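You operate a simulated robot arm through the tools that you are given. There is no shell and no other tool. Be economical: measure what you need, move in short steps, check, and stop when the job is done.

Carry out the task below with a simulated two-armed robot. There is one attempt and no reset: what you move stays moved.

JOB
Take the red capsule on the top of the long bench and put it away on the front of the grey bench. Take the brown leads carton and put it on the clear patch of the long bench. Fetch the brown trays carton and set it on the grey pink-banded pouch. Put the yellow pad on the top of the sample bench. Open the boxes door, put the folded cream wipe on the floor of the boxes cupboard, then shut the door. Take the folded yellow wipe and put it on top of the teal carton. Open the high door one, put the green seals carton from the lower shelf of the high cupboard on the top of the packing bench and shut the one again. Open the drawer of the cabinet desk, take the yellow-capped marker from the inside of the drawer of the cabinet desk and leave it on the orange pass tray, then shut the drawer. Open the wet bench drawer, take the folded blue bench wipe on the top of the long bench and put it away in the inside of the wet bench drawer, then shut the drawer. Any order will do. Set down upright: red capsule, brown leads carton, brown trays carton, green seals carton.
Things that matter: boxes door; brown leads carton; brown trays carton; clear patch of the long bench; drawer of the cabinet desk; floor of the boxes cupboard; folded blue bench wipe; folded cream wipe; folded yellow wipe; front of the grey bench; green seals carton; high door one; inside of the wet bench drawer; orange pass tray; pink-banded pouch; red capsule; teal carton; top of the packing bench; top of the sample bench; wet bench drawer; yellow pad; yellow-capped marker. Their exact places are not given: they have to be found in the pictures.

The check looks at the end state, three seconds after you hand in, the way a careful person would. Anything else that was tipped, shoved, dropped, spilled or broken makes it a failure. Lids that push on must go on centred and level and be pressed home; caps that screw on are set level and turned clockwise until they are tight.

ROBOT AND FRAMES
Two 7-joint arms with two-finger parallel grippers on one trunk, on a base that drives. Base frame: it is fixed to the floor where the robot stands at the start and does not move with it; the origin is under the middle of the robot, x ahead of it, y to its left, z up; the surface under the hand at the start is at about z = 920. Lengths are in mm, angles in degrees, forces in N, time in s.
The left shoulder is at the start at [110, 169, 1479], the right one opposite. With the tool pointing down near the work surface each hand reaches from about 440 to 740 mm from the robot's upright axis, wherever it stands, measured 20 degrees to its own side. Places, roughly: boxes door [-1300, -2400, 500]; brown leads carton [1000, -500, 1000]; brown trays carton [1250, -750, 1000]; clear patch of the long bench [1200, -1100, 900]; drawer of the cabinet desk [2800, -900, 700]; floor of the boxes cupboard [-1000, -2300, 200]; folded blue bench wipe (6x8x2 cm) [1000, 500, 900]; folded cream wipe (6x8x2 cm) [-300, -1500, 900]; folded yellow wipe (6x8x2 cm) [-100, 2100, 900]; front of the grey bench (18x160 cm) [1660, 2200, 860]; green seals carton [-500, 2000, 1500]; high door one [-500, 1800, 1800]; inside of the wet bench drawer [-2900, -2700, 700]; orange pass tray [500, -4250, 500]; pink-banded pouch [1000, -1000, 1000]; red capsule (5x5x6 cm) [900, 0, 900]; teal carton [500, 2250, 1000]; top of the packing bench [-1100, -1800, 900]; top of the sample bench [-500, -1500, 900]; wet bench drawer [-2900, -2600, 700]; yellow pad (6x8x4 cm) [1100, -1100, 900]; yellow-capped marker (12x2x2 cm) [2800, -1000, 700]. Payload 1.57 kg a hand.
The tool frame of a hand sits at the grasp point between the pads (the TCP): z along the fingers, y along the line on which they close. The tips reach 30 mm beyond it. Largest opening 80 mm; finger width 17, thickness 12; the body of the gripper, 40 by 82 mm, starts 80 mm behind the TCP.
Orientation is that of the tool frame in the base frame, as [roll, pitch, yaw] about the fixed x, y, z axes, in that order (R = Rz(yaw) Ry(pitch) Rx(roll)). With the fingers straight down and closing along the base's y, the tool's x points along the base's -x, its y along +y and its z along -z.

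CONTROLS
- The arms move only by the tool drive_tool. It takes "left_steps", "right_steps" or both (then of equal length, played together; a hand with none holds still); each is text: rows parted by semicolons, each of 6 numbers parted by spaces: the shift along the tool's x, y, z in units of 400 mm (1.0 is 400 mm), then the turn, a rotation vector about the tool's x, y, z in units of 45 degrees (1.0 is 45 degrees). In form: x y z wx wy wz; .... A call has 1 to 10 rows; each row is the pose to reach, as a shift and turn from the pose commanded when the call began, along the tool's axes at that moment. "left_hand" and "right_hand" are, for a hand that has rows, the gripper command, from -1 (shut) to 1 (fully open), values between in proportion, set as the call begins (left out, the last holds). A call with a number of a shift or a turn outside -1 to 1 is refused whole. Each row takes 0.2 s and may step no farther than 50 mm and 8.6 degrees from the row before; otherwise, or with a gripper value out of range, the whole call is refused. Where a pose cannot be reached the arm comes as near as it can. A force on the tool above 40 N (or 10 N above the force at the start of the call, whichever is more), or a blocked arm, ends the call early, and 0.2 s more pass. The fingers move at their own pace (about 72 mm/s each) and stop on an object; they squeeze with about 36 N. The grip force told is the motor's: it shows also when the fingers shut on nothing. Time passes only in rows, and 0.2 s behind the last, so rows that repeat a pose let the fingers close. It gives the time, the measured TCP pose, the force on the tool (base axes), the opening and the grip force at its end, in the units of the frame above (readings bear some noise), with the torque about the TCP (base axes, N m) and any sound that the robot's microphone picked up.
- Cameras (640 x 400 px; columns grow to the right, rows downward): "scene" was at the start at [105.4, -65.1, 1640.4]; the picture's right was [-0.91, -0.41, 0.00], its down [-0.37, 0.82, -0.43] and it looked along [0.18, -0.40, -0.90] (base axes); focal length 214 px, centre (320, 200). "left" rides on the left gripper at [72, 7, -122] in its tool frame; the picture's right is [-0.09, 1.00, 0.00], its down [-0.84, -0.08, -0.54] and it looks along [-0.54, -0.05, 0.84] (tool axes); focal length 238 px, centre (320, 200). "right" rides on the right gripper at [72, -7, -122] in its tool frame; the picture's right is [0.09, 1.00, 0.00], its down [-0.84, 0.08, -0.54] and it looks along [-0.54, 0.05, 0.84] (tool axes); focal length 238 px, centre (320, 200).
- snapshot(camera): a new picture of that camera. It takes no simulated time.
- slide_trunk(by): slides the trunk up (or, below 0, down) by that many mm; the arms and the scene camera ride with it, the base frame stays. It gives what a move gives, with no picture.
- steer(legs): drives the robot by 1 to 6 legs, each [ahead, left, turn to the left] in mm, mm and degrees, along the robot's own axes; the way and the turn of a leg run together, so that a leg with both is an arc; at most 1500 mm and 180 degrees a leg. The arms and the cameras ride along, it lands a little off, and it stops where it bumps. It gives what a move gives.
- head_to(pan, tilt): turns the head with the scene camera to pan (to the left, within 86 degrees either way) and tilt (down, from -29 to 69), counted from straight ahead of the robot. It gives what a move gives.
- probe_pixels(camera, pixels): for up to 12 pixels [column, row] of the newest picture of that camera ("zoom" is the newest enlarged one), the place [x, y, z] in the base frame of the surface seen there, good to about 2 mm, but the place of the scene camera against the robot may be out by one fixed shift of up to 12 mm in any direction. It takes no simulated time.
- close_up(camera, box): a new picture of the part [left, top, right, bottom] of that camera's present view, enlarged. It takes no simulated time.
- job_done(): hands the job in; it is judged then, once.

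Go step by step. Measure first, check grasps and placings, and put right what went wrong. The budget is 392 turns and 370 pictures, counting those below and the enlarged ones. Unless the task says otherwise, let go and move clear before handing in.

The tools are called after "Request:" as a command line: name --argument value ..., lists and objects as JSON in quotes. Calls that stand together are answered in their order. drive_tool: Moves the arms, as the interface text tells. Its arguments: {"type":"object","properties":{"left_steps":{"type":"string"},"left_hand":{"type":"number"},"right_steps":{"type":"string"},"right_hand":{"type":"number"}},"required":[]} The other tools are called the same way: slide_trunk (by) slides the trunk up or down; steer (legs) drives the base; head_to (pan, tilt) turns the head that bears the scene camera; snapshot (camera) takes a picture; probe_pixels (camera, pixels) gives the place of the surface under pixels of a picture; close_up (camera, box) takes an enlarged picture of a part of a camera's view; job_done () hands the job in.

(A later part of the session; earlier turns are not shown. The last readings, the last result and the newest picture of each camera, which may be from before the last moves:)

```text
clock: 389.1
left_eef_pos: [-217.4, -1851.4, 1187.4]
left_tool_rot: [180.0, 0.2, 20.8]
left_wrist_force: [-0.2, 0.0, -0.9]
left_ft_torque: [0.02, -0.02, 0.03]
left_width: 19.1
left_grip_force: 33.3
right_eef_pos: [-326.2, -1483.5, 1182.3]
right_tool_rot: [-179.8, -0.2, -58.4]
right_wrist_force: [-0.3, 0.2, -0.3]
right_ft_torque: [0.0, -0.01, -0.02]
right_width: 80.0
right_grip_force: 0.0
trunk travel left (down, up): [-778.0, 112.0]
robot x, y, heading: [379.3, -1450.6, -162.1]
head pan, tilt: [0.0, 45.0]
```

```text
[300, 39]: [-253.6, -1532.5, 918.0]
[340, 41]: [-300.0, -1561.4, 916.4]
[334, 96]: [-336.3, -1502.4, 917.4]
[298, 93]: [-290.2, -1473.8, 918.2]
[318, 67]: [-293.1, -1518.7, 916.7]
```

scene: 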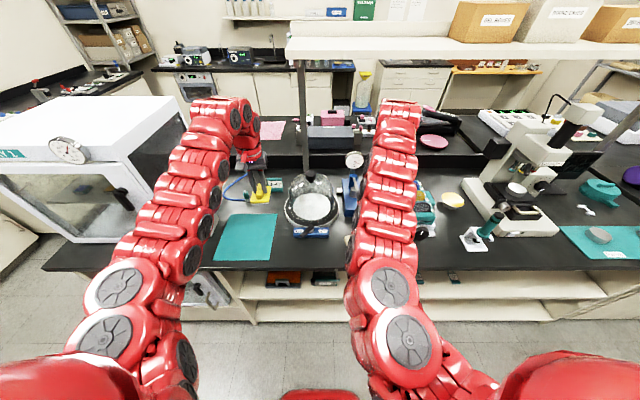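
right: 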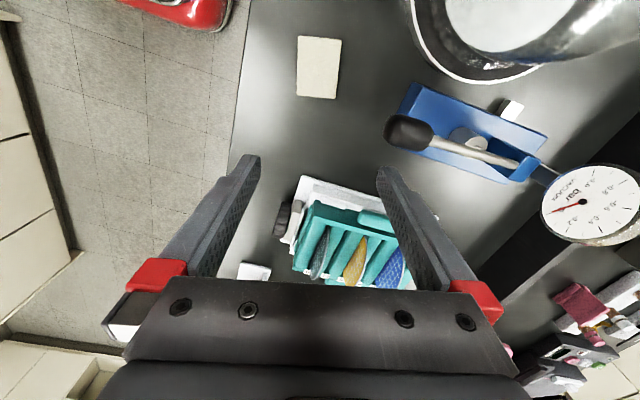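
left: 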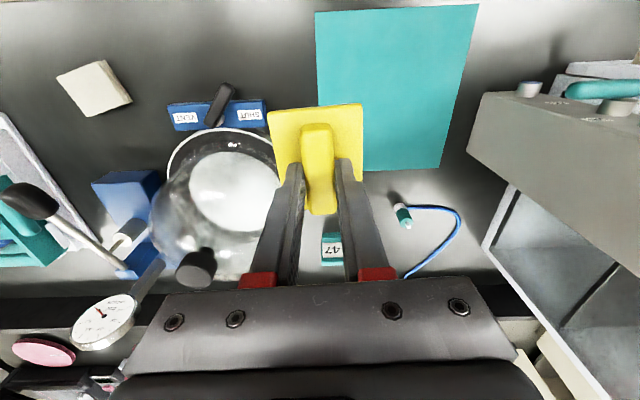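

Request:
drive_tool --right_steps "0.03 -0.007 0.1 0 0 0; 0.06 -0.014 0.2 0 0 0; 0.09 -0.02 0.3 0 0 0; 0.113 -0.0215 0.4 0 0 0; 0.113 -0.0215 0.5 0 0 0; 0.113 -0.0215 0.58 0 0 0; 0.113 -0.0215 0.622 0 0 0" --right_hand 0.85

Request:
snapshot --camera "right"

```text
clock: 390.8
left_eef_pos: [-217.9, -1851.4, 1186.8]
left_tool_rot: [-179.9, 0.3, 20.8]
left_wrist_force: [0.4, 0.2, -0.4]
left_ft_torque: [0.0, -0.01, 0.0]
left_width: 18.8
left_grip_force: 33.2
right_eef_pos: [-294.1, -1517.6, 932.1]
right_tool_rot: [-179.7, -0.2, -58.4]
right_wrist_force: [-0.2, 0.0, 0.0]
right_ft_torque: [0.03, 0.04, 0.01]
right_width: 74.0
right_grip_force: 0.0
trunk travel left (down, up): [-778.0, 112.0]
robot x, y, heading: [382.9, -1445.7, -162.0]
head pan, tilt: [0.0, 45.0]
```

```text
202 pictures are left
```

right: 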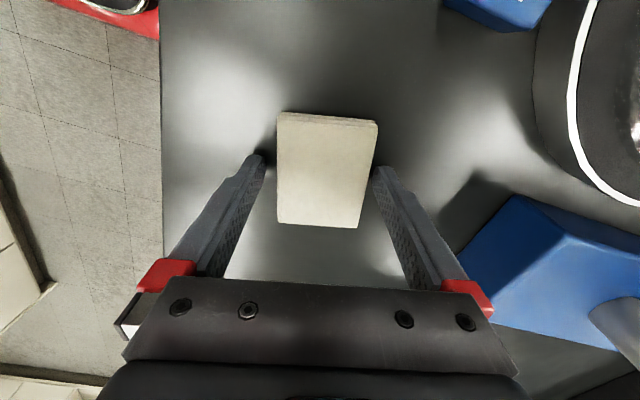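

Centred. Close and lift.

Request:
drive_tool --right_steps "0 0 0 0 0 0; 0 0 0 0 0 0; 0 0 0 0 0 0; 0 0 0 0 0 0; 0 0 0 0 0 0" --right_hand -1

Request:
drive_tool --right_steps "0 0 -0.03 0 0 0; 0 0 -0.1 0 0 0; 0 0 -0.2 0 0 0; -0.03 0 -0.3 0 0 0; -0.06 0.01 -0.4 0 0 0; -0.09 0.02 -0.5 0 0 0; -0.11 0.03 -0.62 0 0 0"

Request:
snapshot --camera "right"

```text
clock: 391.9
left_eef_pos: [-218.2, -1852.6, 1186.9]
left_tool_rot: [179.9, 0.2, 20.8]
left_wrist_force: [0.3, -0.3, 0.3]
left_ft_torque: [-0.01, 0.0, 0.0]
left_width: 19.1
left_grip_force: 33.4
right_eef_pos: [-292.4, -1516.8, 932.8]
right_tool_rot: [-179.6, -0.2, -58.3]
right_wrist_force: [0.7, -0.3, 0.4]
right_ft_torque: [0.03, 0.02, -0.04]
right_width: 57.9
right_grip_force: 35.2
trunk travel left (down, up): [-778.0, 112.0]
robot x, y, heading: [383.0, -1445.8, -162.0]
head pan, tilt: [0.0, 45.0]
```

```text
clock: 393.6
left_eef_pos: [-216.4, -1852.8, 1186.7]
left_tool_rot: [179.9, 0.1, 20.9]
left_wrist_force: [-1.3, -0.5, -0.6]
left_ft_torque: [0.0, -0.02, -0.03]
left_width: 18.9
left_grip_force: 33.2
right_eef_pos: [-330.5, -1487.1, 1179.9]
right_tool_rot: [-179.8, -0.2, -58.3]
right_wrist_force: [0.1, -0.7, 0.6]
right_ft_torque: [-0.02, 0.01, 0.0]
right_width: 58.2
right_grip_force: 36.0
trunk travel left (down, up): [-778.0, 112.0]
robot x, y, heading: [380.0, -1453.0, -162.0]
head pan, tilt: [0.0, 45.0]
```

```text
201 pictures are left
```

right: 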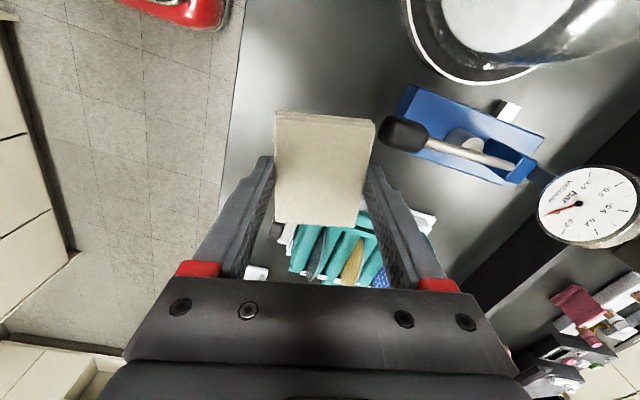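

Request:
probe_pixels --camera "scene" --pixels '[[555, 115], [520, 160], [480, 205], [490, 225], [425, 215], [450, 200], [575, 135], [480, 240]]'

```text
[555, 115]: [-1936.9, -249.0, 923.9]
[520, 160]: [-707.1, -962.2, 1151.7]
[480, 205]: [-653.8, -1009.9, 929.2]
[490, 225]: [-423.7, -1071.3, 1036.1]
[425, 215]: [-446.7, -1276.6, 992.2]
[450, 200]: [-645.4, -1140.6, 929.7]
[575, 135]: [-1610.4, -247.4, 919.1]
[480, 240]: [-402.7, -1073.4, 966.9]
```

Request:
steer --legs '[[-25, -340, 0]]'

Request:
snapshot --camera "left"

```text
clock: 395.8
left_eef_pos: [-299.1, -1521.3, 1186.8]
left_tool_rot: [-179.9, 0.1, 21.0]
left_wrist_force: [0.5, 0.0, -1.0]
left_ft_torque: [0.04, -0.02, -0.01]
left_width: 19.0
left_grip_force: 33.6
right_eef_pos: [-412.3, -1155.9, 1180.4]
right_tool_rot: [-179.6, -0.1, -58.3]
right_wrist_force: [-0.4, 0.0, -0.3]
right_ft_torque: [0.02, 0.02, 0.0]
right_width: 58.0
right_grip_force: 36.2
trunk travel left (down, up): [-778.0, 112.0]
robot x, y, heading: [300.6, -1116.0, -162.2]
head pan, tilt: [0.0, 45.0]
```

```text
200 pictures are left
```

left: 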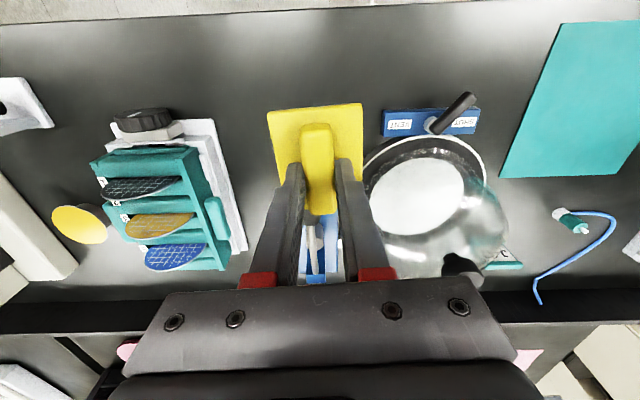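

Request:
drive_tool --left_steps "0 0 0.1 0 0 0; 0.02 0 0.2 0 0 0; 0.04 0 0.3 0 0 0; 0.05 0 0.4 0 0 0; 0.05 0 0.5 0 0 0; 0.05 0 0.57 0 0 0; 0.05 0 0.6 0 0 0; 0.05 0 0.604 0 0 0"

Request:
snapshot --camera "left"

```text
clock: 397.6
left_eef_pos: [-281.4, -1515.8, 945.9]
left_tool_rot: [179.9, 0.2, 21.0]
left_wrist_force: [1.2, -0.1, -0.4]
left_ft_torque: [-0.01, 0.03, -0.01]
left_width: 18.8
left_grip_force: 33.3
right_eef_pos: [-412.9, -1156.5, 1179.4]
right_tool_rot: [-179.7, -0.2, -58.2]
right_wrist_force: [0.1, 0.0, -0.3]
right_ft_torque: [-0.06, -0.01, 0.01]
right_width: 58.0
right_grip_force: 35.6
trunk travel left (down, up): [-778.0, 112.0]
robot x, y, heading: [296.2, -1115.6, -162.0]
head pan, tilt: [0.0, 45.0]
```

```text
199 pictures are left
```

left: 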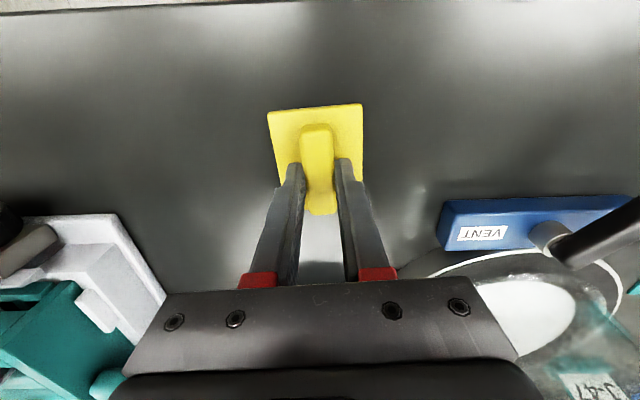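

Not yet touching; I lower 3 mm more in small steps.

Request:
drive_tool --left_steps "0 0 0.004 0 0 0; 0 0 0.008 0 0 0; 0 0 0.008 0 0 0"

Request:
drive_tool --left_steps "0 0 0 0 0 0; 0 0 0 0 0 0; 0 0 0 0 0 0; 0 0 0 0 0 0" --left_hand 0.2

Request:
drive_tool --left_steps "0 0 -0.05 0 0 0; 0 0 -0.15 0 0 0; 0 0 -0.25 0 0 0; -0.02 0 -0.35 0 0 0; -0.05 0 -0.45 0 0 0; -0.06 0 -0.55 0 0 0; -0.06 0 -0.6 0 0 0"

Request:
snapshot --camera "left"

```text
clock: 398.4
left_eef_pos: [-280.6, -1514.3, 945.2]
left_tool_rot: [179.8, 0.6, 21.0]
left_wrist_force: [-3.1, -2.5, 18.6]
left_ft_torque: [0.2, -0.58, -0.1]
left_width: 18.8
left_grip_force: 33.3
right_eef_pos: [-411.1, -1156.0, 1180.1]
right_tool_rot: [-179.8, -0.2, -58.1]
right_wrist_force: [0.0, -0.1, -0.4]
right_ft_torque: [0.0, -0.01, 0.01]
right_width: 58.3
right_grip_force: 36.4
trunk travel left (down, up): [-778.0, 112.0]
robot x, y, heading: [300.4, -1118.9, -161.8]
head pan, tilt: [0.0, 45.0]
```

```text
clock: 399.4
left_eef_pos: [-279.5, -1513.5, 943.3]
left_tool_rot: [179.8, 0.4, 21.1]
left_wrist_force: [1.3, -1.0, 16.3]
left_ft_torque: [0.01, -0.01, 0.02]
left_width: 42.4
left_grip_force: 0.0
right_eef_pos: [-410.7, -1155.0, 1179.9]
right_tool_rot: [-179.8, -0.2, -58.2]
right_wrist_force: [0.2, -0.9, 0.1]
right_ft_torque: [-0.02, 0.03, 0.02]
right_width: 58.2
right_grip_force: 35.9
trunk travel left (down, up): [-778.0, 112.0]
robot x, y, heading: [300.2, -1118.2, -162.0]
head pan, tilt: [0.0, 45.0]
```

```text
clock: 401.0
left_eef_pos: [-303.8, -1524.0, 1185.1]
left_tool_rot: [-179.9, 0.1, 21.0]
left_wrist_force: [-0.2, 0.3, 0.5]
left_ft_torque: [-0.02, -0.02, 0.01]
left_width: 47.7
left_grip_force: 0.1
right_eef_pos: [-412.5, -1155.6, 1179.4]
right_tool_rot: [-179.7, -0.2, -58.2]
right_wrist_force: [-0.3, -0.1, -0.3]
right_ft_torque: [0.0, 0.0, 0.03]
right_width: 57.9
right_grip_force: 36.0
trunk travel left (down, up): [-778.0, 112.0]
robot x, y, heading: [297.5, -1115.1, -161.8]
head pan, tilt: [0.0, 45.0]
```

```text
198 pictures are left
```

left: 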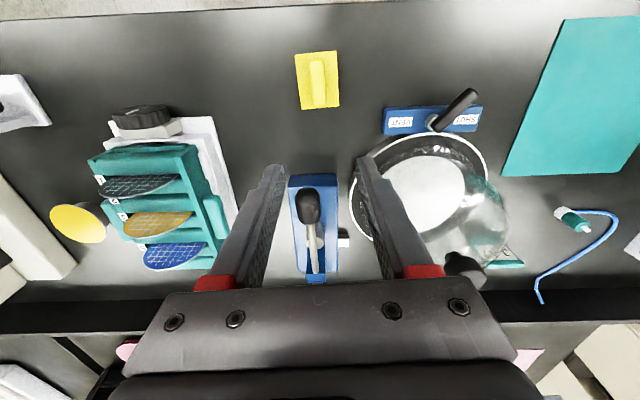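

The pad lies on the sample bench. Now with the cream wipe in the right hand I go round the south end to the boxes door on the west side.

Request:
steer --legs '[[0, 0, 90], [1000, 0, 0], [850, 0, 0], [0, -1200, 0], [0, -1200, 0], [0, 0, 90]]'

Request:
steer --legs '[[0, 900, 0]]'

Request:
head_to --pan 10 --tilt 50

Request:
snapshot --camera "scene"

```text
clock: 429.3
left_eef_pos: [-738.4, -3259.8, 1185.4]
left_tool_rot: [180.0, 0.2, -157.5]
left_wrist_force: [0.4, -0.3, 1.0]
left_ft_torque: [0.03, 0.0, 0.02]
left_width: 47.9
left_grip_force: 0.1
right_eef_pos: [-620.4, -3624.3, 1178.7]
right_tool_rot: [-179.7, -0.2, 123.3]
right_wrist_force: [0.3, -0.3, 0.4]
right_ft_torque: [0.02, 0.0, -0.02]
right_width: 58.2
right_grip_force: 36.1
trunk travel left (down, up): [-778.0, 112.0]
robot x, y, heading: [-1328.0, -3684.1, 19.8]
head pan, tilt: [0.0, 45.0]
```

```text
clock: 434.1
left_eef_pos: [-1029.6, -2425.6, 1183.9]
left_tool_rot: [180.0, 0.1, -158.1]
left_wrist_force: [0.7, 0.5, 0.6]
left_ft_torque: [0.01, -0.03, 0.02]
left_width: 48.2
left_grip_force: 0.1
right_eef_pos: [-914.2, -2789.8, 1178.5]
right_tool_rot: [-179.8, -0.2, 122.7]
right_wrist_force: [1.2, 0.9, 1.2]
right_ft_torque: [0.0, -0.01, 0.0]
right_width: 58.0
right_grip_force: 36.2
trunk travel left (down, up): [-778.0, 112.0]
robot x, y, heading: [-1622.8, -2840.9, 18.9]
head pan, tilt: [0.0, 45.0]
```

```text
clock: 434.8
left_eef_pos: [-1030.6, -2424.5, 1184.4]
left_tool_rot: [180.0, 0.2, -158.1]
left_wrist_force: [-0.1, 0.3, 0.4]
left_ft_torque: [0.0, -0.03, -0.01]
left_width: 48.1
left_grip_force: 0.1
right_eef_pos: [-914.5, -2789.3, 1179.3]
right_tool_rot: [-179.8, -0.3, 122.7]
right_wrist_force: [-0.2, 0.9, -1.2]
right_ft_torque: [0.0, 0.0, 0.02]
right_width: 58.1
right_grip_force: 35.8
trunk travel left (down, up): [-778.0, 112.0]
robot x, y, heading: [-1625.0, -2841.5, 19.1]
head pan, tilt: [10.0, 50.0]
```

```text
197 pictures are left
```

scene: 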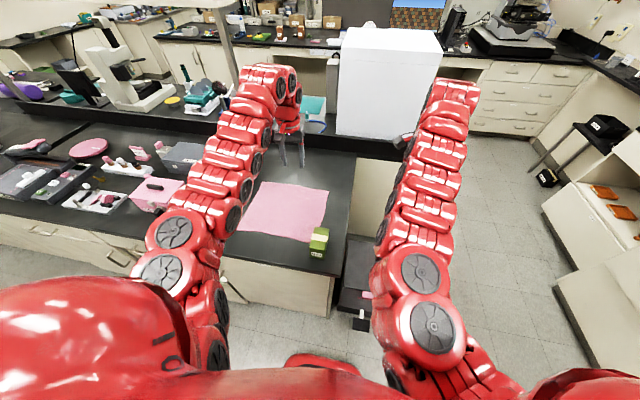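

Request:
steer --legs '[[-260, 0, -1], [0, 250, 0]]'

Request:
head_to --pan 5 --tilt 50

Request:
snapshot --camera "scene"

```text
clock: 438.0
left_eef_pos: [-1343.8, -2279.3, 1183.9]
left_tool_rot: [179.9, 0.1, -159.0]
left_wrist_force: [0.0, -0.5, 0.3]
left_ft_torque: [0.02, 0.01, 0.0]
left_width: 47.7
left_grip_force: 0.1
right_eef_pos: [-1233.4, -2647.4, 1179.4]
right_tool_rot: [-179.8, -0.2, 121.8]
right_wrist_force: [-0.1, -0.1, 0.4]
right_ft_torque: [0.0, -0.01, -0.02]
right_width: 57.9
right_grip_force: 35.8
trunk travel left (down, up): [-778.0, 112.0]
robot x, y, heading: [-1944.1, -2688.1, 18.1]
head pan, tilt: [10.0, 50.0]
```

```text
clock: 438.7
left_eef_pos: [-1343.7, -2278.9, 1184.4]
left_tool_rot: [179.9, 0.1, -159.1]
left_wrist_force: [0.5, -0.3, -1.4]
left_ft_torque: [0.01, 0.04, -0.03]
left_width: 48.1
left_grip_force: 0.1
right_eef_pos: [-1234.2, -2646.2, 1179.0]
right_tool_rot: [-179.8, -0.2, 121.8]
right_wrist_force: [0.5, 0.9, -0.6]
right_ft_torque: [0.0, 0.02, 0.01]
right_width: 58.1
right_grip_force: 35.8
trunk travel left (down, up): [-778.0, 112.0]
robot x, y, heading: [-1944.2, -2688.6, 18.3]
head pan, tilt: [5.0, 50.0]
```

```text
196 pictures are left
```

scene: 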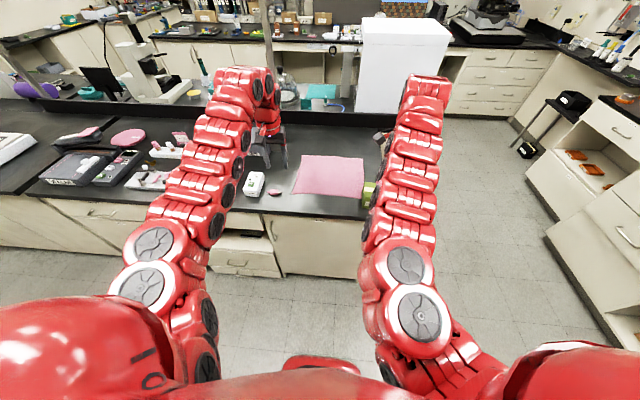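

Request:
close_up --camera "scene" --box '[200, 195, 380, 295]'

Request:
probe_pixels --camera "scene" --pixels '[[272, 222], [272, 232], [274, 240], [285, 240], [355, 250], [320, 220], [320, 270], [268, 250], [310, 215], [320, 285], [262, 235]]'

```text
3.56 times, centred on (290, 245) of scene
```

zoom: 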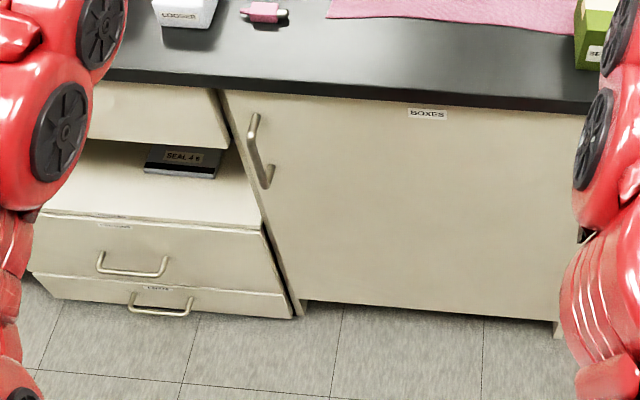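

```text
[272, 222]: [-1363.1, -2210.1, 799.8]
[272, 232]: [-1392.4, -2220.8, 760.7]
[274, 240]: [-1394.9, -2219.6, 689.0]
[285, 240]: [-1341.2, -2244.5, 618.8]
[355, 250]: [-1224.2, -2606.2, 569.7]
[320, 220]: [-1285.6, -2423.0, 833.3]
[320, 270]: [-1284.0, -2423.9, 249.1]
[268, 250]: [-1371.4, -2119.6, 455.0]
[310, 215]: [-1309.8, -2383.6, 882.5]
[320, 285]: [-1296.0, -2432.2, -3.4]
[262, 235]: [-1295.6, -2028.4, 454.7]
```

The BOXES door: handle at its left (about (-1394,-2220), z 680–800), hinge at the right. I back off, lower the trunk a bit (keeping the right hand above the door) and pitch the left hand forward.

Request:
steer --legs '[[-46, 77, 0]]'

Request:
slide_trunk --by -215

Request:
drive_tool --left_steps "0 0 0.05 0 -0.17 0; 0 0 0.1 0 -0.34 0; 0 0 0.15 0 -0.5 0; 0 0 0.2 0 -0.67 0; 0 0 0.25 0 -0.84 0; 0 0 0.3 0 -1 0" --left_hand 0.2

Request:
drive_tool --left_steps "0.03 0 0.03 0 -0.17 0; 0.06 0 0.06 0 -0.34 0; 0.09 0 0.09 0 -0.5 0; 0.12 0 0.12 0 -0.67 0; 0.14 0 0.14 0 -0.84 0; 0.16 0 0.16 0 -1 0"

Request:
snapshot --camera "left"

```text
clock: 439.8
left_eef_pos: [-1410.0, -2222.5, 1184.1]
left_tool_rot: [179.8, 0.2, -159.0]
left_wrist_force: [0.6, 0.0, 0.2]
left_ft_torque: [-0.03, 0.0, -0.03]
left_width: 47.8
left_grip_force: 0.0
right_eef_pos: [-1301.2, -2588.6, 1178.8]
right_tool_rot: [-179.7, -0.2, 121.9]
right_wrist_force: [0.7, -0.5, -0.4]
right_ft_torque: [0.02, -0.05, 0.01]
right_width: 58.0
right_grip_force: 35.9
trunk travel left (down, up): [-778.0, 112.0]
robot x, y, heading: [-2010.9, -2629.3, 18.0]
head pan, tilt: [5.0, 50.0]
```

```text
clock: 442.1
left_eef_pos: [-1411.4, -2222.0, 970.1]
left_tool_rot: [-180.0, 0.2, -159.0]
left_wrist_force: [-0.8, -0.3, -0.3]
left_ft_torque: [0.0, -0.01, 0.01]
left_width: 48.1
left_grip_force: 0.2
right_eef_pos: [-1301.3, -2587.4, 964.4]
right_tool_rot: [-179.8, -0.2, 121.8]
right_wrist_force: [-0.3, 0.4, 0.1]
right_ft_torque: [0.01, -0.01, 0.0]
right_width: 58.1
right_grip_force: 35.9
trunk travel left (down, up): [-563.0, 327.0]
robot x, y, heading: [-2008.8, -2625.6, 18.0]
head pan, tilt: [5.0, 50.0]
```

```text
clock: 443.5
left_eef_pos: [-1411.8, -2220.4, 849.7]
left_tool_rot: [179.8, 45.4, -159.0]
left_wrist_force: [0.5, 0.0, 1.0]
left_ft_torque: [0.01, 0.04, 0.0]
left_width: 48.0
left_grip_force: 0.1
right_eef_pos: [-1303.6, -2587.4, 965.2]
right_tool_rot: [-179.8, -0.2, 121.8]
right_wrist_force: [0.4, -0.1, -0.8]
right_ft_torque: [0.0, 0.03, -0.02]
right_width: 57.9
right_grip_force: 36.3
trunk travel left (down, up): [-563.0, 327.0]
robot x, y, heading: [-2009.7, -2628.3, 18.1]
head pan, tilt: [5.0, 50.0]
```

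```text
clock: 444.9
left_eef_pos: [-1411.2, -2218.4, 758.7]
left_tool_rot: [25.5, 89.6, 46.6]
left_wrist_force: [-0.2, -0.5, 0.4]
left_ft_torque: [0.02, -0.03, 0.01]
left_width: 48.0
left_grip_force: 0.0
right_eef_pos: [-1301.0, -2587.7, 964.5]
right_tool_rot: [-179.8, -0.2, 121.8]
right_wrist_force: [-0.2, -0.4, -0.1]
right_ft_torque: [0.02, -0.02, -0.02]
right_width: 58.1
right_grip_force: 35.7
trunk travel left (down, up): [-563.0, 327.0]
robot x, y, heading: [-2010.6, -2630.0, 18.3]
head pan, tilt: [5.0, 50.0]
```

```text
194 pictures are left
```

left: 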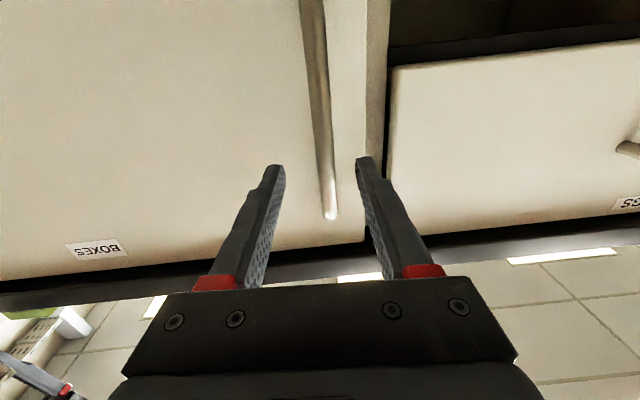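

Request:
probe_pixels --camera "left" --pixels '[[315, 60], [322, 120], [328, 180], [331, 212], [280, 120], [360, 60]]'

```text
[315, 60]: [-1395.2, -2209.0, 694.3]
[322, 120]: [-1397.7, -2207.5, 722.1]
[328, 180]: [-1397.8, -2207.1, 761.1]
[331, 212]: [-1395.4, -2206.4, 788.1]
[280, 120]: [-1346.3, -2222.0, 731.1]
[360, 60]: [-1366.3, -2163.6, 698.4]
```

The bar is already between the fingers; a small adjustment, then close.

Request:
drive_tool --left_steps "0.045 0.011 0 0 0 0; 0.045 0.011 0.025 0 0 0; 0.045 0.011 0.025 0 0 0"

Request:
drive_tool --left_steps "0 0 0 0 0 0; 0 0 0 0 0 0; 0 0 0 0 0 0; 0 0 0 0 0 0" --left_hand -1

```text
clock: 445.7
left_eef_pos: [-1402.0, -2212.1, 739.9]
left_tool_rot: [9.0, 89.8, 29.9]
left_wrist_force: [0.3, 0.0, 0.2]
left_ft_torque: [0.01, -0.02, -0.01]
left_width: 48.0
left_grip_force: 0.0
right_eef_pos: [-1301.2, -2588.6, 964.3]
right_tool_rot: [-179.8, -0.2, 121.8]
right_wrist_force: [-0.5, 0.6, 0.2]
right_ft_torque: [-0.01, 0.0, 0.02]
right_width: 58.2
right_grip_force: 35.8
trunk travel left (down, up): [-563.0, 327.0]
robot x, y, heading: [-2013.0, -2625.8, 18.1]
head pan, tilt: [5.0, 50.0]
```

```text
clock: 446.7
left_eef_pos: [-1403.4, -2210.3, 740.2]
left_tool_rot: [-0.4, 89.6, 20.9]
left_wrist_force: [-4.5, 13.3, 1.1]
left_ft_torque: [-0.05, 0.21, 0.22]
left_width: 11.7
left_grip_force: 28.8
right_eef_pos: [-1301.4, -2587.0, 964.3]
right_tool_rot: [-179.7, -0.1, 121.7]
right_wrist_force: [-0.2, -0.2, 0.1]
right_ft_torque: [0.01, -0.01, 0.02]
right_width: 58.2
right_grip_force: 36.2
trunk travel left (down, up): [-563.0, 327.0]
robot x, y, heading: [-2007.1, -2629.0, 18.0]
head pan, tilt: [5.0, 50.0]
```

Clamped. I swing the door by backing and strafing the base along the arc (about 30°).

Request:
steer --legs '[[-128, -26, 0], [-118, -59, 0]]'

Request:
snapshot --camera "scene"

```text
clock: 448.3
left_eef_pos: [-1523.0, -2280.8, 740.1]
left_tool_rot: [40.6, 89.8, 61.8]
left_wrist_force: [-4.8, 4.3, -11.4]
left_ft_torque: [-0.37, 0.39, 0.19]
left_width: 11.7
left_grip_force: 29.5
right_eef_pos: [-1420.6, -2657.8, 965.1]
right_tool_rot: [-179.8, -0.3, 121.8]
right_wrist_force: [-0.5, 0.6, -0.2]
right_ft_torque: [0.02, -0.02, 0.0]
right_width: 58.0
right_grip_force: 35.7
trunk travel left (down, up): [-563.0, 327.0]
robot x, y, heading: [-2130.7, -2696.2, 18.0]
head pan, tilt: [5.0, 50.0]
stopped in leg 2: the force on the tool passed its limit at 43 N (the readings are from after the stop); the commanded pose is now the measured one
```

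```text
193 pictures are left
```

scene: 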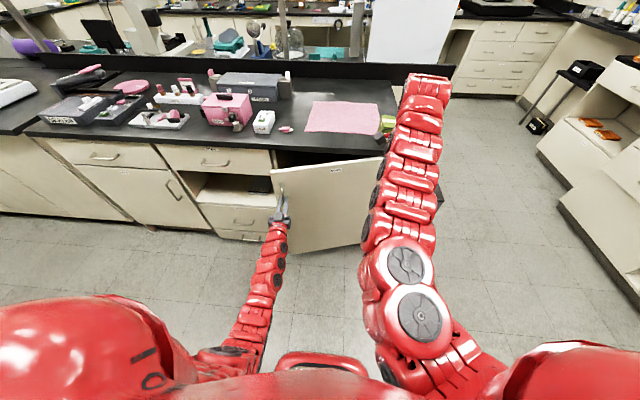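

Request:
steer --legs '[[-57, -24, 0], [-53, -31, 0]]'

Request:
snapshot --camera "scene"

```text
clock: 449.9
left_eef_pos: [-1608.0, -2366.5, 743.9]
left_tool_rot: [12.1, 89.3, 33.3]
left_wrist_force: [-12.3, 9.1, -14.3]
left_ft_torque: [-0.18, -0.39, 0.28]
left_width: 11.8
left_grip_force: 29.4
right_eef_pos: [-1507.8, -2745.6, 964.7]
right_tool_rot: [-179.8, -0.1, 121.9]
right_wrist_force: [-0.4, -1.1, 0.6]
right_ft_torque: [0.03, 0.0, -0.01]
right_width: 58.3
right_grip_force: 36.1
trunk travel left (down, up): [-563.0, 327.0]
robot x, y, heading: [-2219.3, -2780.7, 18.0]
head pan, tilt: [5.0, 50.0]
```

```text
192 pictures are left
```

scene: 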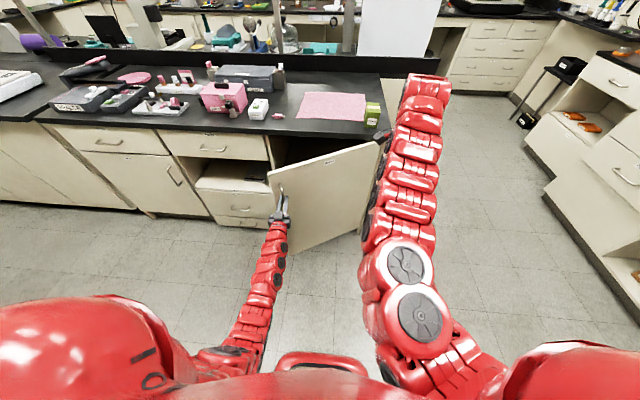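

About 30° open. I continue with the arm.

Request:
drive_tool --left_steps "0 -0.035 -0.055 0 0 0; 0 -0.073 -0.108 0 0 0; 0 -0.115 -0.159 0 0 0; 0 -0.157 -0.209 0 0 0; 0 -0.205 -0.256 0 0 0"

Request:
snapshot --camera "scene"

```text
clock: 451.1
left_eef_pos: [-1673.0, -2480.3, 743.0]
left_tool_rot: [13.2, 89.0, 34.4]
left_wrist_force: [-4.2, 1.4, 14.0]
left_ft_torque: [-0.54, 0.29, -0.08]
left_width: 11.9
left_grip_force: 28.9
right_eef_pos: [-1509.9, -2746.7, 964.2]
right_tool_rot: [-179.9, -0.3, 121.8]
right_wrist_force: [0.0, -0.3, 0.0]
right_ft_torque: [0.06, 0.01, 0.03]
right_width: 58.2
right_grip_force: 35.6
trunk travel left (down, up): [-563.0, 327.0]
robot x, y, heading: [-2212.9, -2785.6, 18.0]
head pan, tilt: [5.0, 50.0]
```

```text
191 pictures are left
```

scene: 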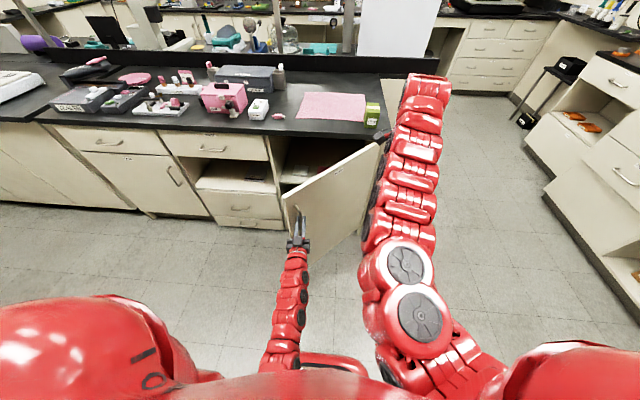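

About 45° open. I release the bar, withdraw, and then will push the door further from its inner edge.

Request:
drive_tool --left_steps "0 0 0 0 0 0; 0 0 0 0 0 0; 0 0 -0.04 0 0 0; 0 0 -0.08 0 0 0; 0 0.02 -0.11 0 0 0; 0 0.1 -0.11 0 0 0; 0 0.2 -0.11 0 0 0; 0 0.3 -0.11 0 0 0; 0 0.4 -0.11 0 0 0; 0 0.48 -0.11 0 0 0" --left_hand 0.1

Request:
snapshot --camera "scene"

```text
clock: 453.3
left_eef_pos: [-1785.0, -2317.1, 743.5]
left_tool_rot: [14.2, 89.4, 35.4]
left_wrist_force: [-0.7, 0.5, -0.1]
left_ft_torque: [-0.04, -0.01, 0.01]
left_width: 43.8
left_grip_force: 0.1
right_eef_pos: [-1507.2, -2744.9, 964.8]
right_tool_rot: [-179.8, -0.1, 121.9]
right_wrist_force: [-0.1, 0.2, -0.1]
right_ft_torque: [0.0, -0.01, 0.01]
right_width: 57.8
right_grip_force: 35.7
trunk travel left (down, up): [-563.0, 327.0]
robot x, y, heading: [-2216.3, -2783.8, 17.9]
head pan, tilt: [5.0, 50.0]
```

```text
190 pictures are left
```

scene: 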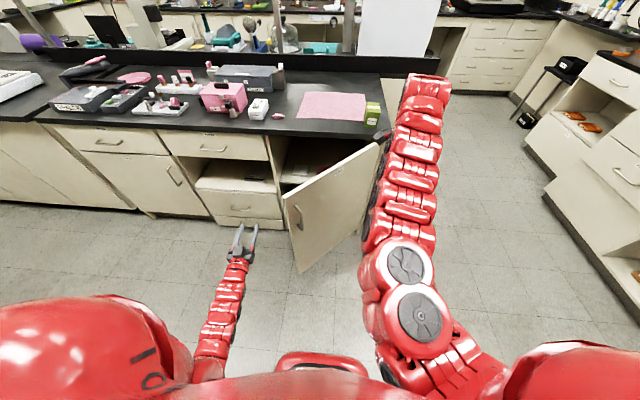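

Request:
steer --legs '[[200, 0, 0], [0, -300, 0]]'

Request:
snapshot --camera "scene"

```text
clock: 455.9
left_eef_pos: [-1560.7, -2400.1, 738.5]
left_tool_rot: [81.6, 89.4, 104.4]
left_wrist_force: [0.2, -0.8, -0.2]
left_ft_torque: [-0.03, -0.01, 0.07]
left_width: 43.9
left_grip_force: 0.2
right_eef_pos: [-1272.2, -2832.4, 965.6]
right_tool_rot: [179.9, -0.3, 122.3]
right_wrist_force: [-0.5, -0.5, -0.1]
right_ft_torque: [0.08, -0.01, 0.0]
right_width: 58.3
right_grip_force: 36.1
trunk travel left (down, up): [-563.0, 327.0]
robot x, y, heading: [-1980.2, -2874.2, 18.7]
head pan, tilt: [5.0, 50.0]
stopped in leg 2: the robot was blocked; the commanded pose is now the measured one
```

```text
189 pictures are left
```

scene: 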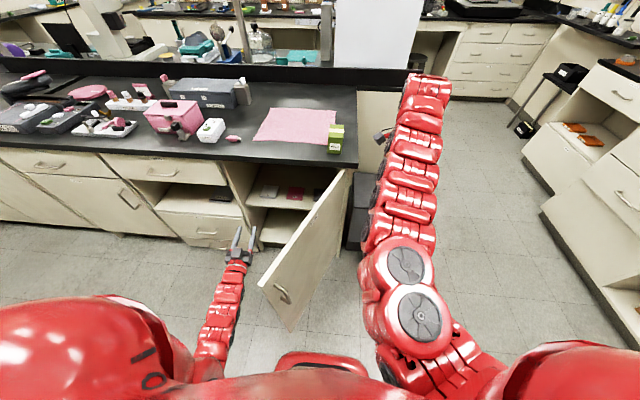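

The door is at about 60° but the slanting arm blocked. I shift the base left and push the door's inner face with the left hand itself.

Request:
steer --legs '[[0, 190, 0]]'

Request:
drive_tool --left_steps "0 -0.11 0 0 0 0; 0 -0.22 0 0 0 0; 0 -0.33 0.02 0 0 0; 0 -0.44 0.04 0 0 0; 0 -0.55 0.06 0 0 0; 0 -0.66 0.08 0 0 0; 0 -0.77 0.08 0 0 0; 0 -0.86 0.08 0 0 0" --left_hand -1

Request:
snapshot --camera "scene"

```text
clock: 457.5
left_eef_pos: [-1621.2, -2219.1, 736.4]
left_tool_rot: [99.8, 89.7, 122.6]
left_wrist_force: [0.4, 0.3, 0.4]
left_ft_torque: [0.02, 0.0, 0.01]
left_width: 43.6
left_grip_force: 0.0
right_eef_pos: [-1330.6, -2649.7, 964.5]
right_tool_rot: [-179.8, -0.1, 122.4]
right_wrist_force: [-0.6, 0.8, 0.5]
right_ft_torque: [0.0, -0.03, 0.03]
right_width: 58.0
right_grip_force: 36.1
trunk travel left (down, up): [-563.0, 327.0]
robot x, y, heading: [-2040.3, -2695.7, 18.6]
head pan, tilt: [5.0, 50.0]
```

```text
clock: 459.3
left_eef_pos: [-1459.1, -2523.9, 735.8]
left_tool_rot: [87.0, 89.5, 109.7]
left_wrist_force: [0.0, -0.3, -0.3]
left_ft_torque: [-0.02, 0.02, 0.03]
left_width: 0.0
left_grip_force: 21.3
right_eef_pos: [-1330.7, -2650.2, 963.4]
right_tool_rot: [-179.9, -0.3, 122.4]
right_wrist_force: [-0.5, 0.0, -0.6]
right_ft_torque: [0.0, -0.01, -0.01]
right_width: 57.9
right_grip_force: 35.6
trunk travel left (down, up): [-563.0, 327.0]
robot x, y, heading: [-2040.8, -2693.4, 18.9]
head pan, tilt: [5.0, 50.0]
```

```text
188 pictures are left
```

scene: 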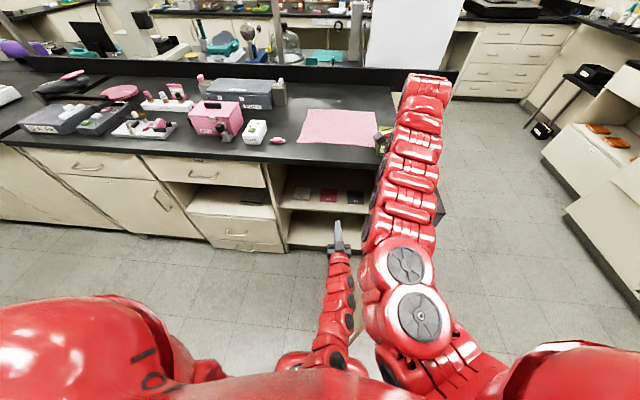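

Request:
drive_tool --left_steps "0 -0.08 0 0 0 0; 0 -0.16 0 0 0 0; 0 -0.22 0 0 0 0; 0 -0.12 0 0 0 0; 0 -0.02 0 0 0 0; 0 0.1 0 0 0 0; 0 0.2 -0.05 0 0 0; 0 0.3 -0.1 0 0 0; 0 0.4 -0.1 0 0 0; 0 0.5 -0.1 0 0 0"

Request:
close_up --camera "scene" --box '[240, 150, 440, 370]'

Request:
snapshot --camera "scene"

Request:
probe_pixels --camera "scene" --pixels '[[330, 212], [320, 240], [330, 225], [310, 195], [330, 246], [300, 250], [345, 235], [370, 330], [355, 310]]'

```text
clock: 461.5
left_eef_pos: [-1573.5, -2355.3, 733.7]
left_tool_rot: [92.8, 89.6, 115.4]
left_wrist_force: [-0.4, 0.0, -0.3]
left_ft_torque: [-0.03, -0.02, -0.05]
left_width: 0.0
left_grip_force: 21.8
right_eef_pos: [-1329.2, -2649.6, 964.8]
right_tool_rot: [-179.9, -0.1, 122.4]
right_wrist_force: [0.2, -0.4, -0.1]
right_ft_torque: [-0.02, 0.0, 0.03]
right_width: 58.1
right_grip_force: 36.6
trunk travel left (down, up): [-563.0, 327.0]
robot x, y, heading: [-2042.6, -2698.7, 18.5]
head pan, tilt: [5.0, 50.0]
```

```text
1.82 times, centred on (340, 260) of scene
```

zoom: 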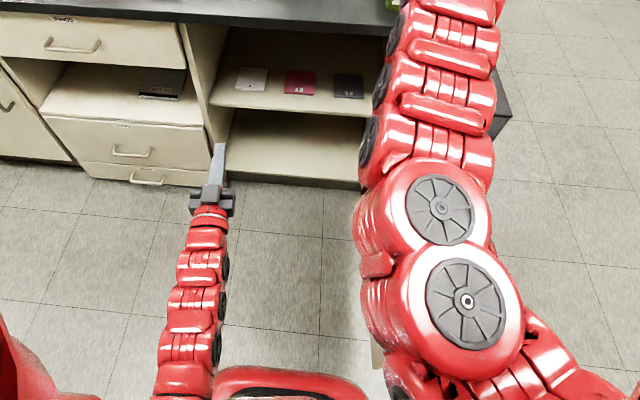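

```text
186 pictures are left
```

scene: 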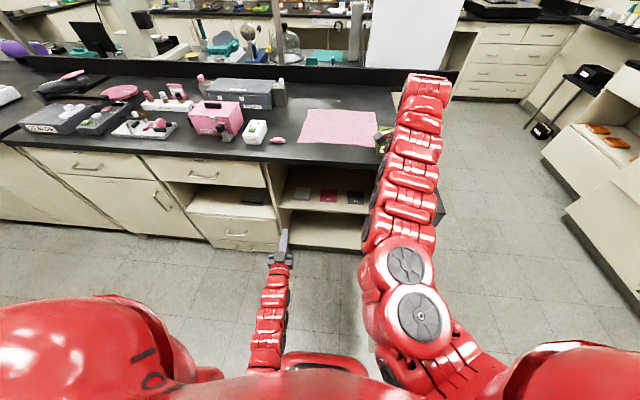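

```text
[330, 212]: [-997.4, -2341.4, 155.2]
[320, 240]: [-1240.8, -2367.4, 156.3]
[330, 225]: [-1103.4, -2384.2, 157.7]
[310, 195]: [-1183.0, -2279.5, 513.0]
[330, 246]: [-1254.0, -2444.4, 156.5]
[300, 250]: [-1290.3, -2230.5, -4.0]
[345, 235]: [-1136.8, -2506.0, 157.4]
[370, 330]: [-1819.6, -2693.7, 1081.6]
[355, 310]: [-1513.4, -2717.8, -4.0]
```

The door is wide open; cupboard floor at z≈157, a shelf at 513 above. I turn the right hand back to its normal yaw, raising the left hand meanwhile.

Request:
drive_tool --right_steps "0 0 0 0 0 -0.18; 0 0 0 0 0 -0.36; 0 0 0 0 0 -0.54; 0 0 0 0 0 -0.72; 0 0 0 0 0 -0.9; 0 0 0 0 0 -0.95" --left_steps "-0.1 0 0 0 0 0; -0.2 0 0 0 0 0; -0.3 0 0 0 0 0; -0.4 0 0 0 0 0; -0.5 0 0 0 0 0; -0.6 0 0 0 0 0"

Request:
drive_tool --right_steps "0 0 0 0 0 -0.18; 0 0 0 0 0 -0.36; 0 0 0 0 0 -0.54; 0 0 0 0 0 -0.72; 0 0 0 0 0 -0.9; 0 0 0 0 0 -0.95"

Request:
steer --legs '[[0, 255, -0.5]]'

Request:
drive_tool --right_steps "0 0 0 0 -0.17 0; 0 0 0 0 -0.34 0; 0 0 0 0 -0.5 0; 0 0 0 0 -0.67 0; 0 0 0 0 -0.84 0; 0 0 0 0 -1 0"

Request:
snapshot --camera "scene"

```text
clock: 462.9
left_eef_pos: [-1542.3, -2344.9, 920.9]
left_tool_rot: [99.0, 89.6, 121.7]
left_wrist_force: [-1.1, 0.3, -0.4]
left_ft_torque: [0.04, -0.06, 0.0]
left_width: 0.2
left_grip_force: 21.4
left hand out of reach, approached as far as the arm can: row 5, 6
right_eef_pos: [-1331.0, -2650.3, 963.2]
right_tool_rot: [-180.0, -0.2, 165.4]
right_wrist_force: [0.2, -0.2, 0.3]
right_ft_torque: [-0.03, -0.02, -0.01]
right_width: 58.2
right_grip_force: 36.1
trunk travel left (down, up): [-563.0, 327.0]
robot x, y, heading: [-2042.0, -2696.9, 18.4]
head pan, tilt: [5.0, 50.0]
```

```text
clock: 464.3
left_eef_pos: [-1543.0, -2346.0, 922.3]
left_tool_rot: [90.7, 89.6, 113.4]
left_wrist_force: [0.1, 1.0, 0.4]
left_ft_torque: [0.0, -0.01, 0.0]
left_width: 0.0
left_grip_force: 21.4
right_eef_pos: [-1331.3, -2650.3, 963.9]
right_tool_rot: [179.9, -0.2, -152.1]
right_wrist_force: [-0.3, -0.3, -0.1]
right_ft_torque: [0.03, 0.02, -0.02]
right_width: 58.2
right_grip_force: 36.1
trunk travel left (down, up): [-563.0, 327.0]
robot x, y, heading: [-2040.0, -2698.6, 18.7]
head pan, tilt: [5.0, 50.0]
```

```text
clock: 466.1
left_eef_pos: [-1621.7, -2105.5, 922.2]
left_tool_rot: [91.5, 89.7, 113.8]
left_wrist_force: [-0.3, -0.1, -0.4]
left_ft_torque: [-0.01, 0.0, 0.0]
left_width: 0.1
left_grip_force: 21.7
right_eef_pos: [-1411.0, -2412.3, 964.0]
right_tool_rot: [179.9, -0.2, -152.3]
right_wrist_force: [0.4, -0.4, -0.6]
right_ft_torque: [0.0, 0.03, 0.0]
right_width: 58.0
right_grip_force: 35.8
trunk travel left (down, up): [-563.0, 327.0]
robot x, y, heading: [-2121.4, -2456.5, 18.5]
head pan, tilt: [5.0, 50.0]
```

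```text
clock: 467.5
left_eef_pos: [-1621.2, -2107.0, 923.3]
left_tool_rot: [87.2, 89.5, 109.6]
left_wrist_force: [0.3, -0.1, -0.1]
left_ft_torque: [-0.01, 0.0, -0.01]
left_width: 0.0
left_grip_force: 21.3
right_eef_pos: [-1411.8, -2411.1, 964.5]
right_tool_rot: [179.8, 45.0, -152.5]
right_wrist_force: [-0.3, -0.3, 0.2]
right_ft_torque: [-0.02, 0.01, -0.01]
right_width: 58.2
right_grip_force: 36.4
right hand out of reach, approached as far as the arm can: row 2, 3
trunk travel left (down, up): [-563.0, 327.0]
robot x, y, heading: [-2120.0, -2454.5, 18.3]
head pan, tilt: [5.0, 50.0]
```

```text
185 pictures are left
```

scene: 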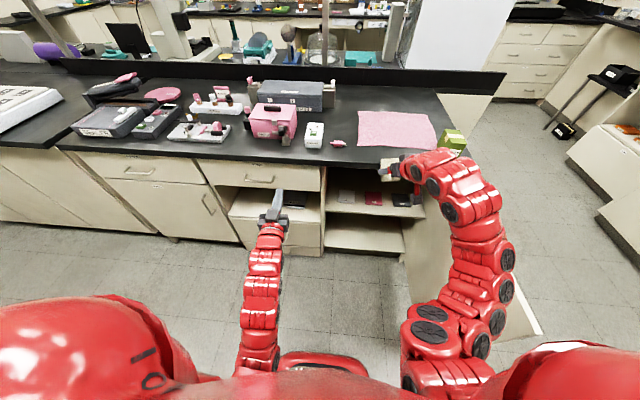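

Request:
probe_pixels --camera "scene" --pixels '[[538, 330], [520, 335], [412, 250], [415, 290], [505, 255], [495, 320], [440, 180]]'

```text
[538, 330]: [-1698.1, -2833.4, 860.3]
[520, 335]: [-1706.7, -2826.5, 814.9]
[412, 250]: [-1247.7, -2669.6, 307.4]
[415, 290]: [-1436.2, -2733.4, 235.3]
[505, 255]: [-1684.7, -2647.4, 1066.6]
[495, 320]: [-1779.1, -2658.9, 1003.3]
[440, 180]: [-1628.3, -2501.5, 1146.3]
```

The door stands at 90° with the right elbow clear of it. I lower the trunk and look.

Request:
slide_trunk --by -400

Request:
slide_trunk --by -150

Request:
snapshot --camera "scene"

Request:
snapshot --camera "right"

```text
clock: 471.6
left_eef_pos: [-1623.3, -2107.8, 561.1]
left_tool_rot: [26.6, 89.1, 49.0]
left_wrist_force: [0.5, -0.1, 0.2]
left_ft_torque: [0.01, -0.01, 0.03]
left_width: 0.0
left_grip_force: 21.0
right_eef_pos: [-1413.5, -2415.2, 600.7]
right_tool_rot: [179.7, 45.2, -152.7]
right_wrist_force: [0.2, 0.4, 0.2]
right_ft_torque: [-0.01, 0.01, 0.0]
right_width: 58.4
right_grip_force: 36.5
trunk travel left (down, up): [-193.0, 697.0]
robot x, y, heading: [-2125.3, -2457.4, 18.6]
head pan, tilt: [5.0, 50.0]
stopped: the arm was blocked; the commanded pose is now the measured one
```

```text
clock: 473.5
left_eef_pos: [-1624.8, -2108.4, 563.4]
left_tool_rot: [15.2, 89.1, 37.8]
left_wrist_force: [0.1, 0.9, -0.1]
left_ft_torque: [0.0, 0.02, 0.02]
left_width: 0.1
left_grip_force: 21.9
right_eef_pos: [-1413.3, -2414.9, 600.0]
right_tool_rot: [179.5, 45.3, -152.7]
right_wrist_force: [-0.3, -0.5, -0.4]
right_ft_torque: [-0.04, 0.04, 0.06]
right_width: 58.4
right_grip_force: 36.2
trunk travel left (down, up): [-192.0, 698.0]
robot x, y, heading: [-2120.3, -2455.4, 18.5]
head pan, tilt: [5.0, 50.0]
stopped: the arm was blocked; the commanded pose is now the measured one
```

```text
184 pictures are left
```

scene: 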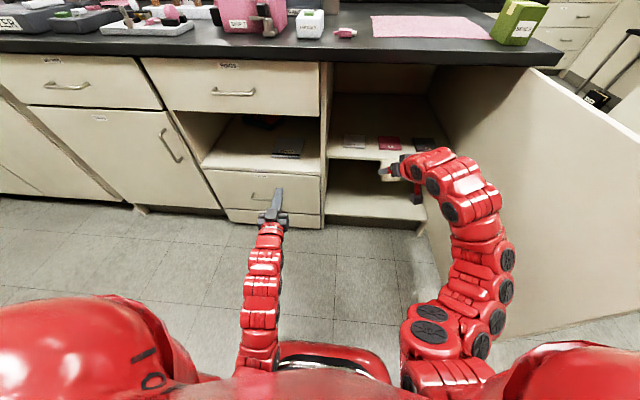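

```text
183 pictures are left
```

right: 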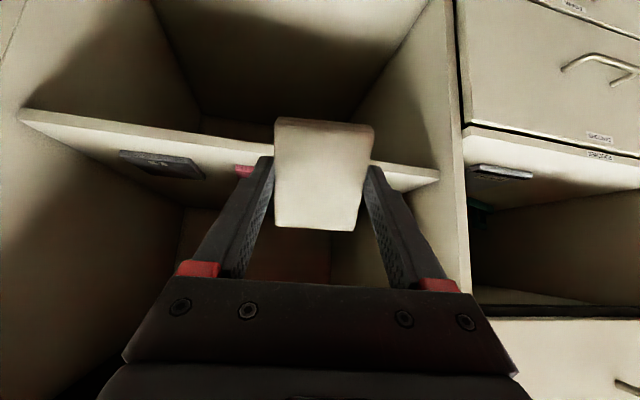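

Something of the left arm seems to press on the robot's own base. I move the left hand up and outward, then lower further.

Request:
drive_tool --left_steps "-0.08 0.08 0.03 0 0 0; -0.16 0.16 0.06 0 0 0; -0.24 0.24 0.1 0 0 0; -0.32 0.32 0.14 0 0 0; -0.4 0.36 0.18 0 0 0; -0.5 0.36 0.18 0 0 0"

Request:
slide_trunk --by -185

Request:
snapshot --camera "scene"

```text
clock: 474.9
left_eef_pos: [-1609.4, -1946.5, 761.0]
left_tool_rot: [17.8, 89.1, 40.3]
left_wrist_force: [0.6, -0.5, 0.7]
left_ft_torque: [0.04, 0.0, -0.01]
left_width: 0.0
left_grip_force: 21.3
left hand out of reach, approached as far as the arm can: row 1, 2, 3, 4
right_eef_pos: [-1411.6, -2413.3, 594.9]
right_tool_rot: [179.8, 44.8, -152.6]
right_wrist_force: [-0.8, 0.2, -0.3]
right_ft_torque: [0.02, -0.01, 0.0]
right_width: 58.2
right_grip_force: 35.7
trunk travel left (down, up): [-192.0, 698.0]
robot x, y, heading: [-2120.8, -2456.0, 18.2]
head pan, tilt: [5.0, 50.0]
```

```text
clock: 476.9
left_eef_pos: [-1610.2, -1946.1, 576.2]
left_tool_rot: [14.5, 89.1, 37.0]
left_wrist_force: [0.1, 0.7, -0.9]
left_ft_torque: [-0.03, 0.0, 0.01]
left_width: 0.1
left_grip_force: 21.8
right_eef_pos: [-1410.5, -2412.7, 408.6]
right_tool_rot: [179.8, 45.0, -152.6]
right_wrist_force: [-0.2, 0.9, -0.6]
right_ft_torque: [0.0, -0.02, -0.01]
right_width: 58.1
right_grip_force: 36.0
trunk travel left (down, up): [-7.0, 883.0]
robot x, y, heading: [-2118.7, -2455.9, 18.2]
head pan, tilt: [5.0, 50.0]
```

```text
182 pictures are left
```

scene: 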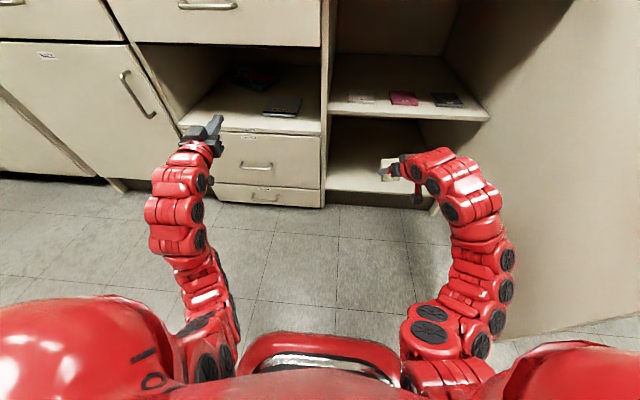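

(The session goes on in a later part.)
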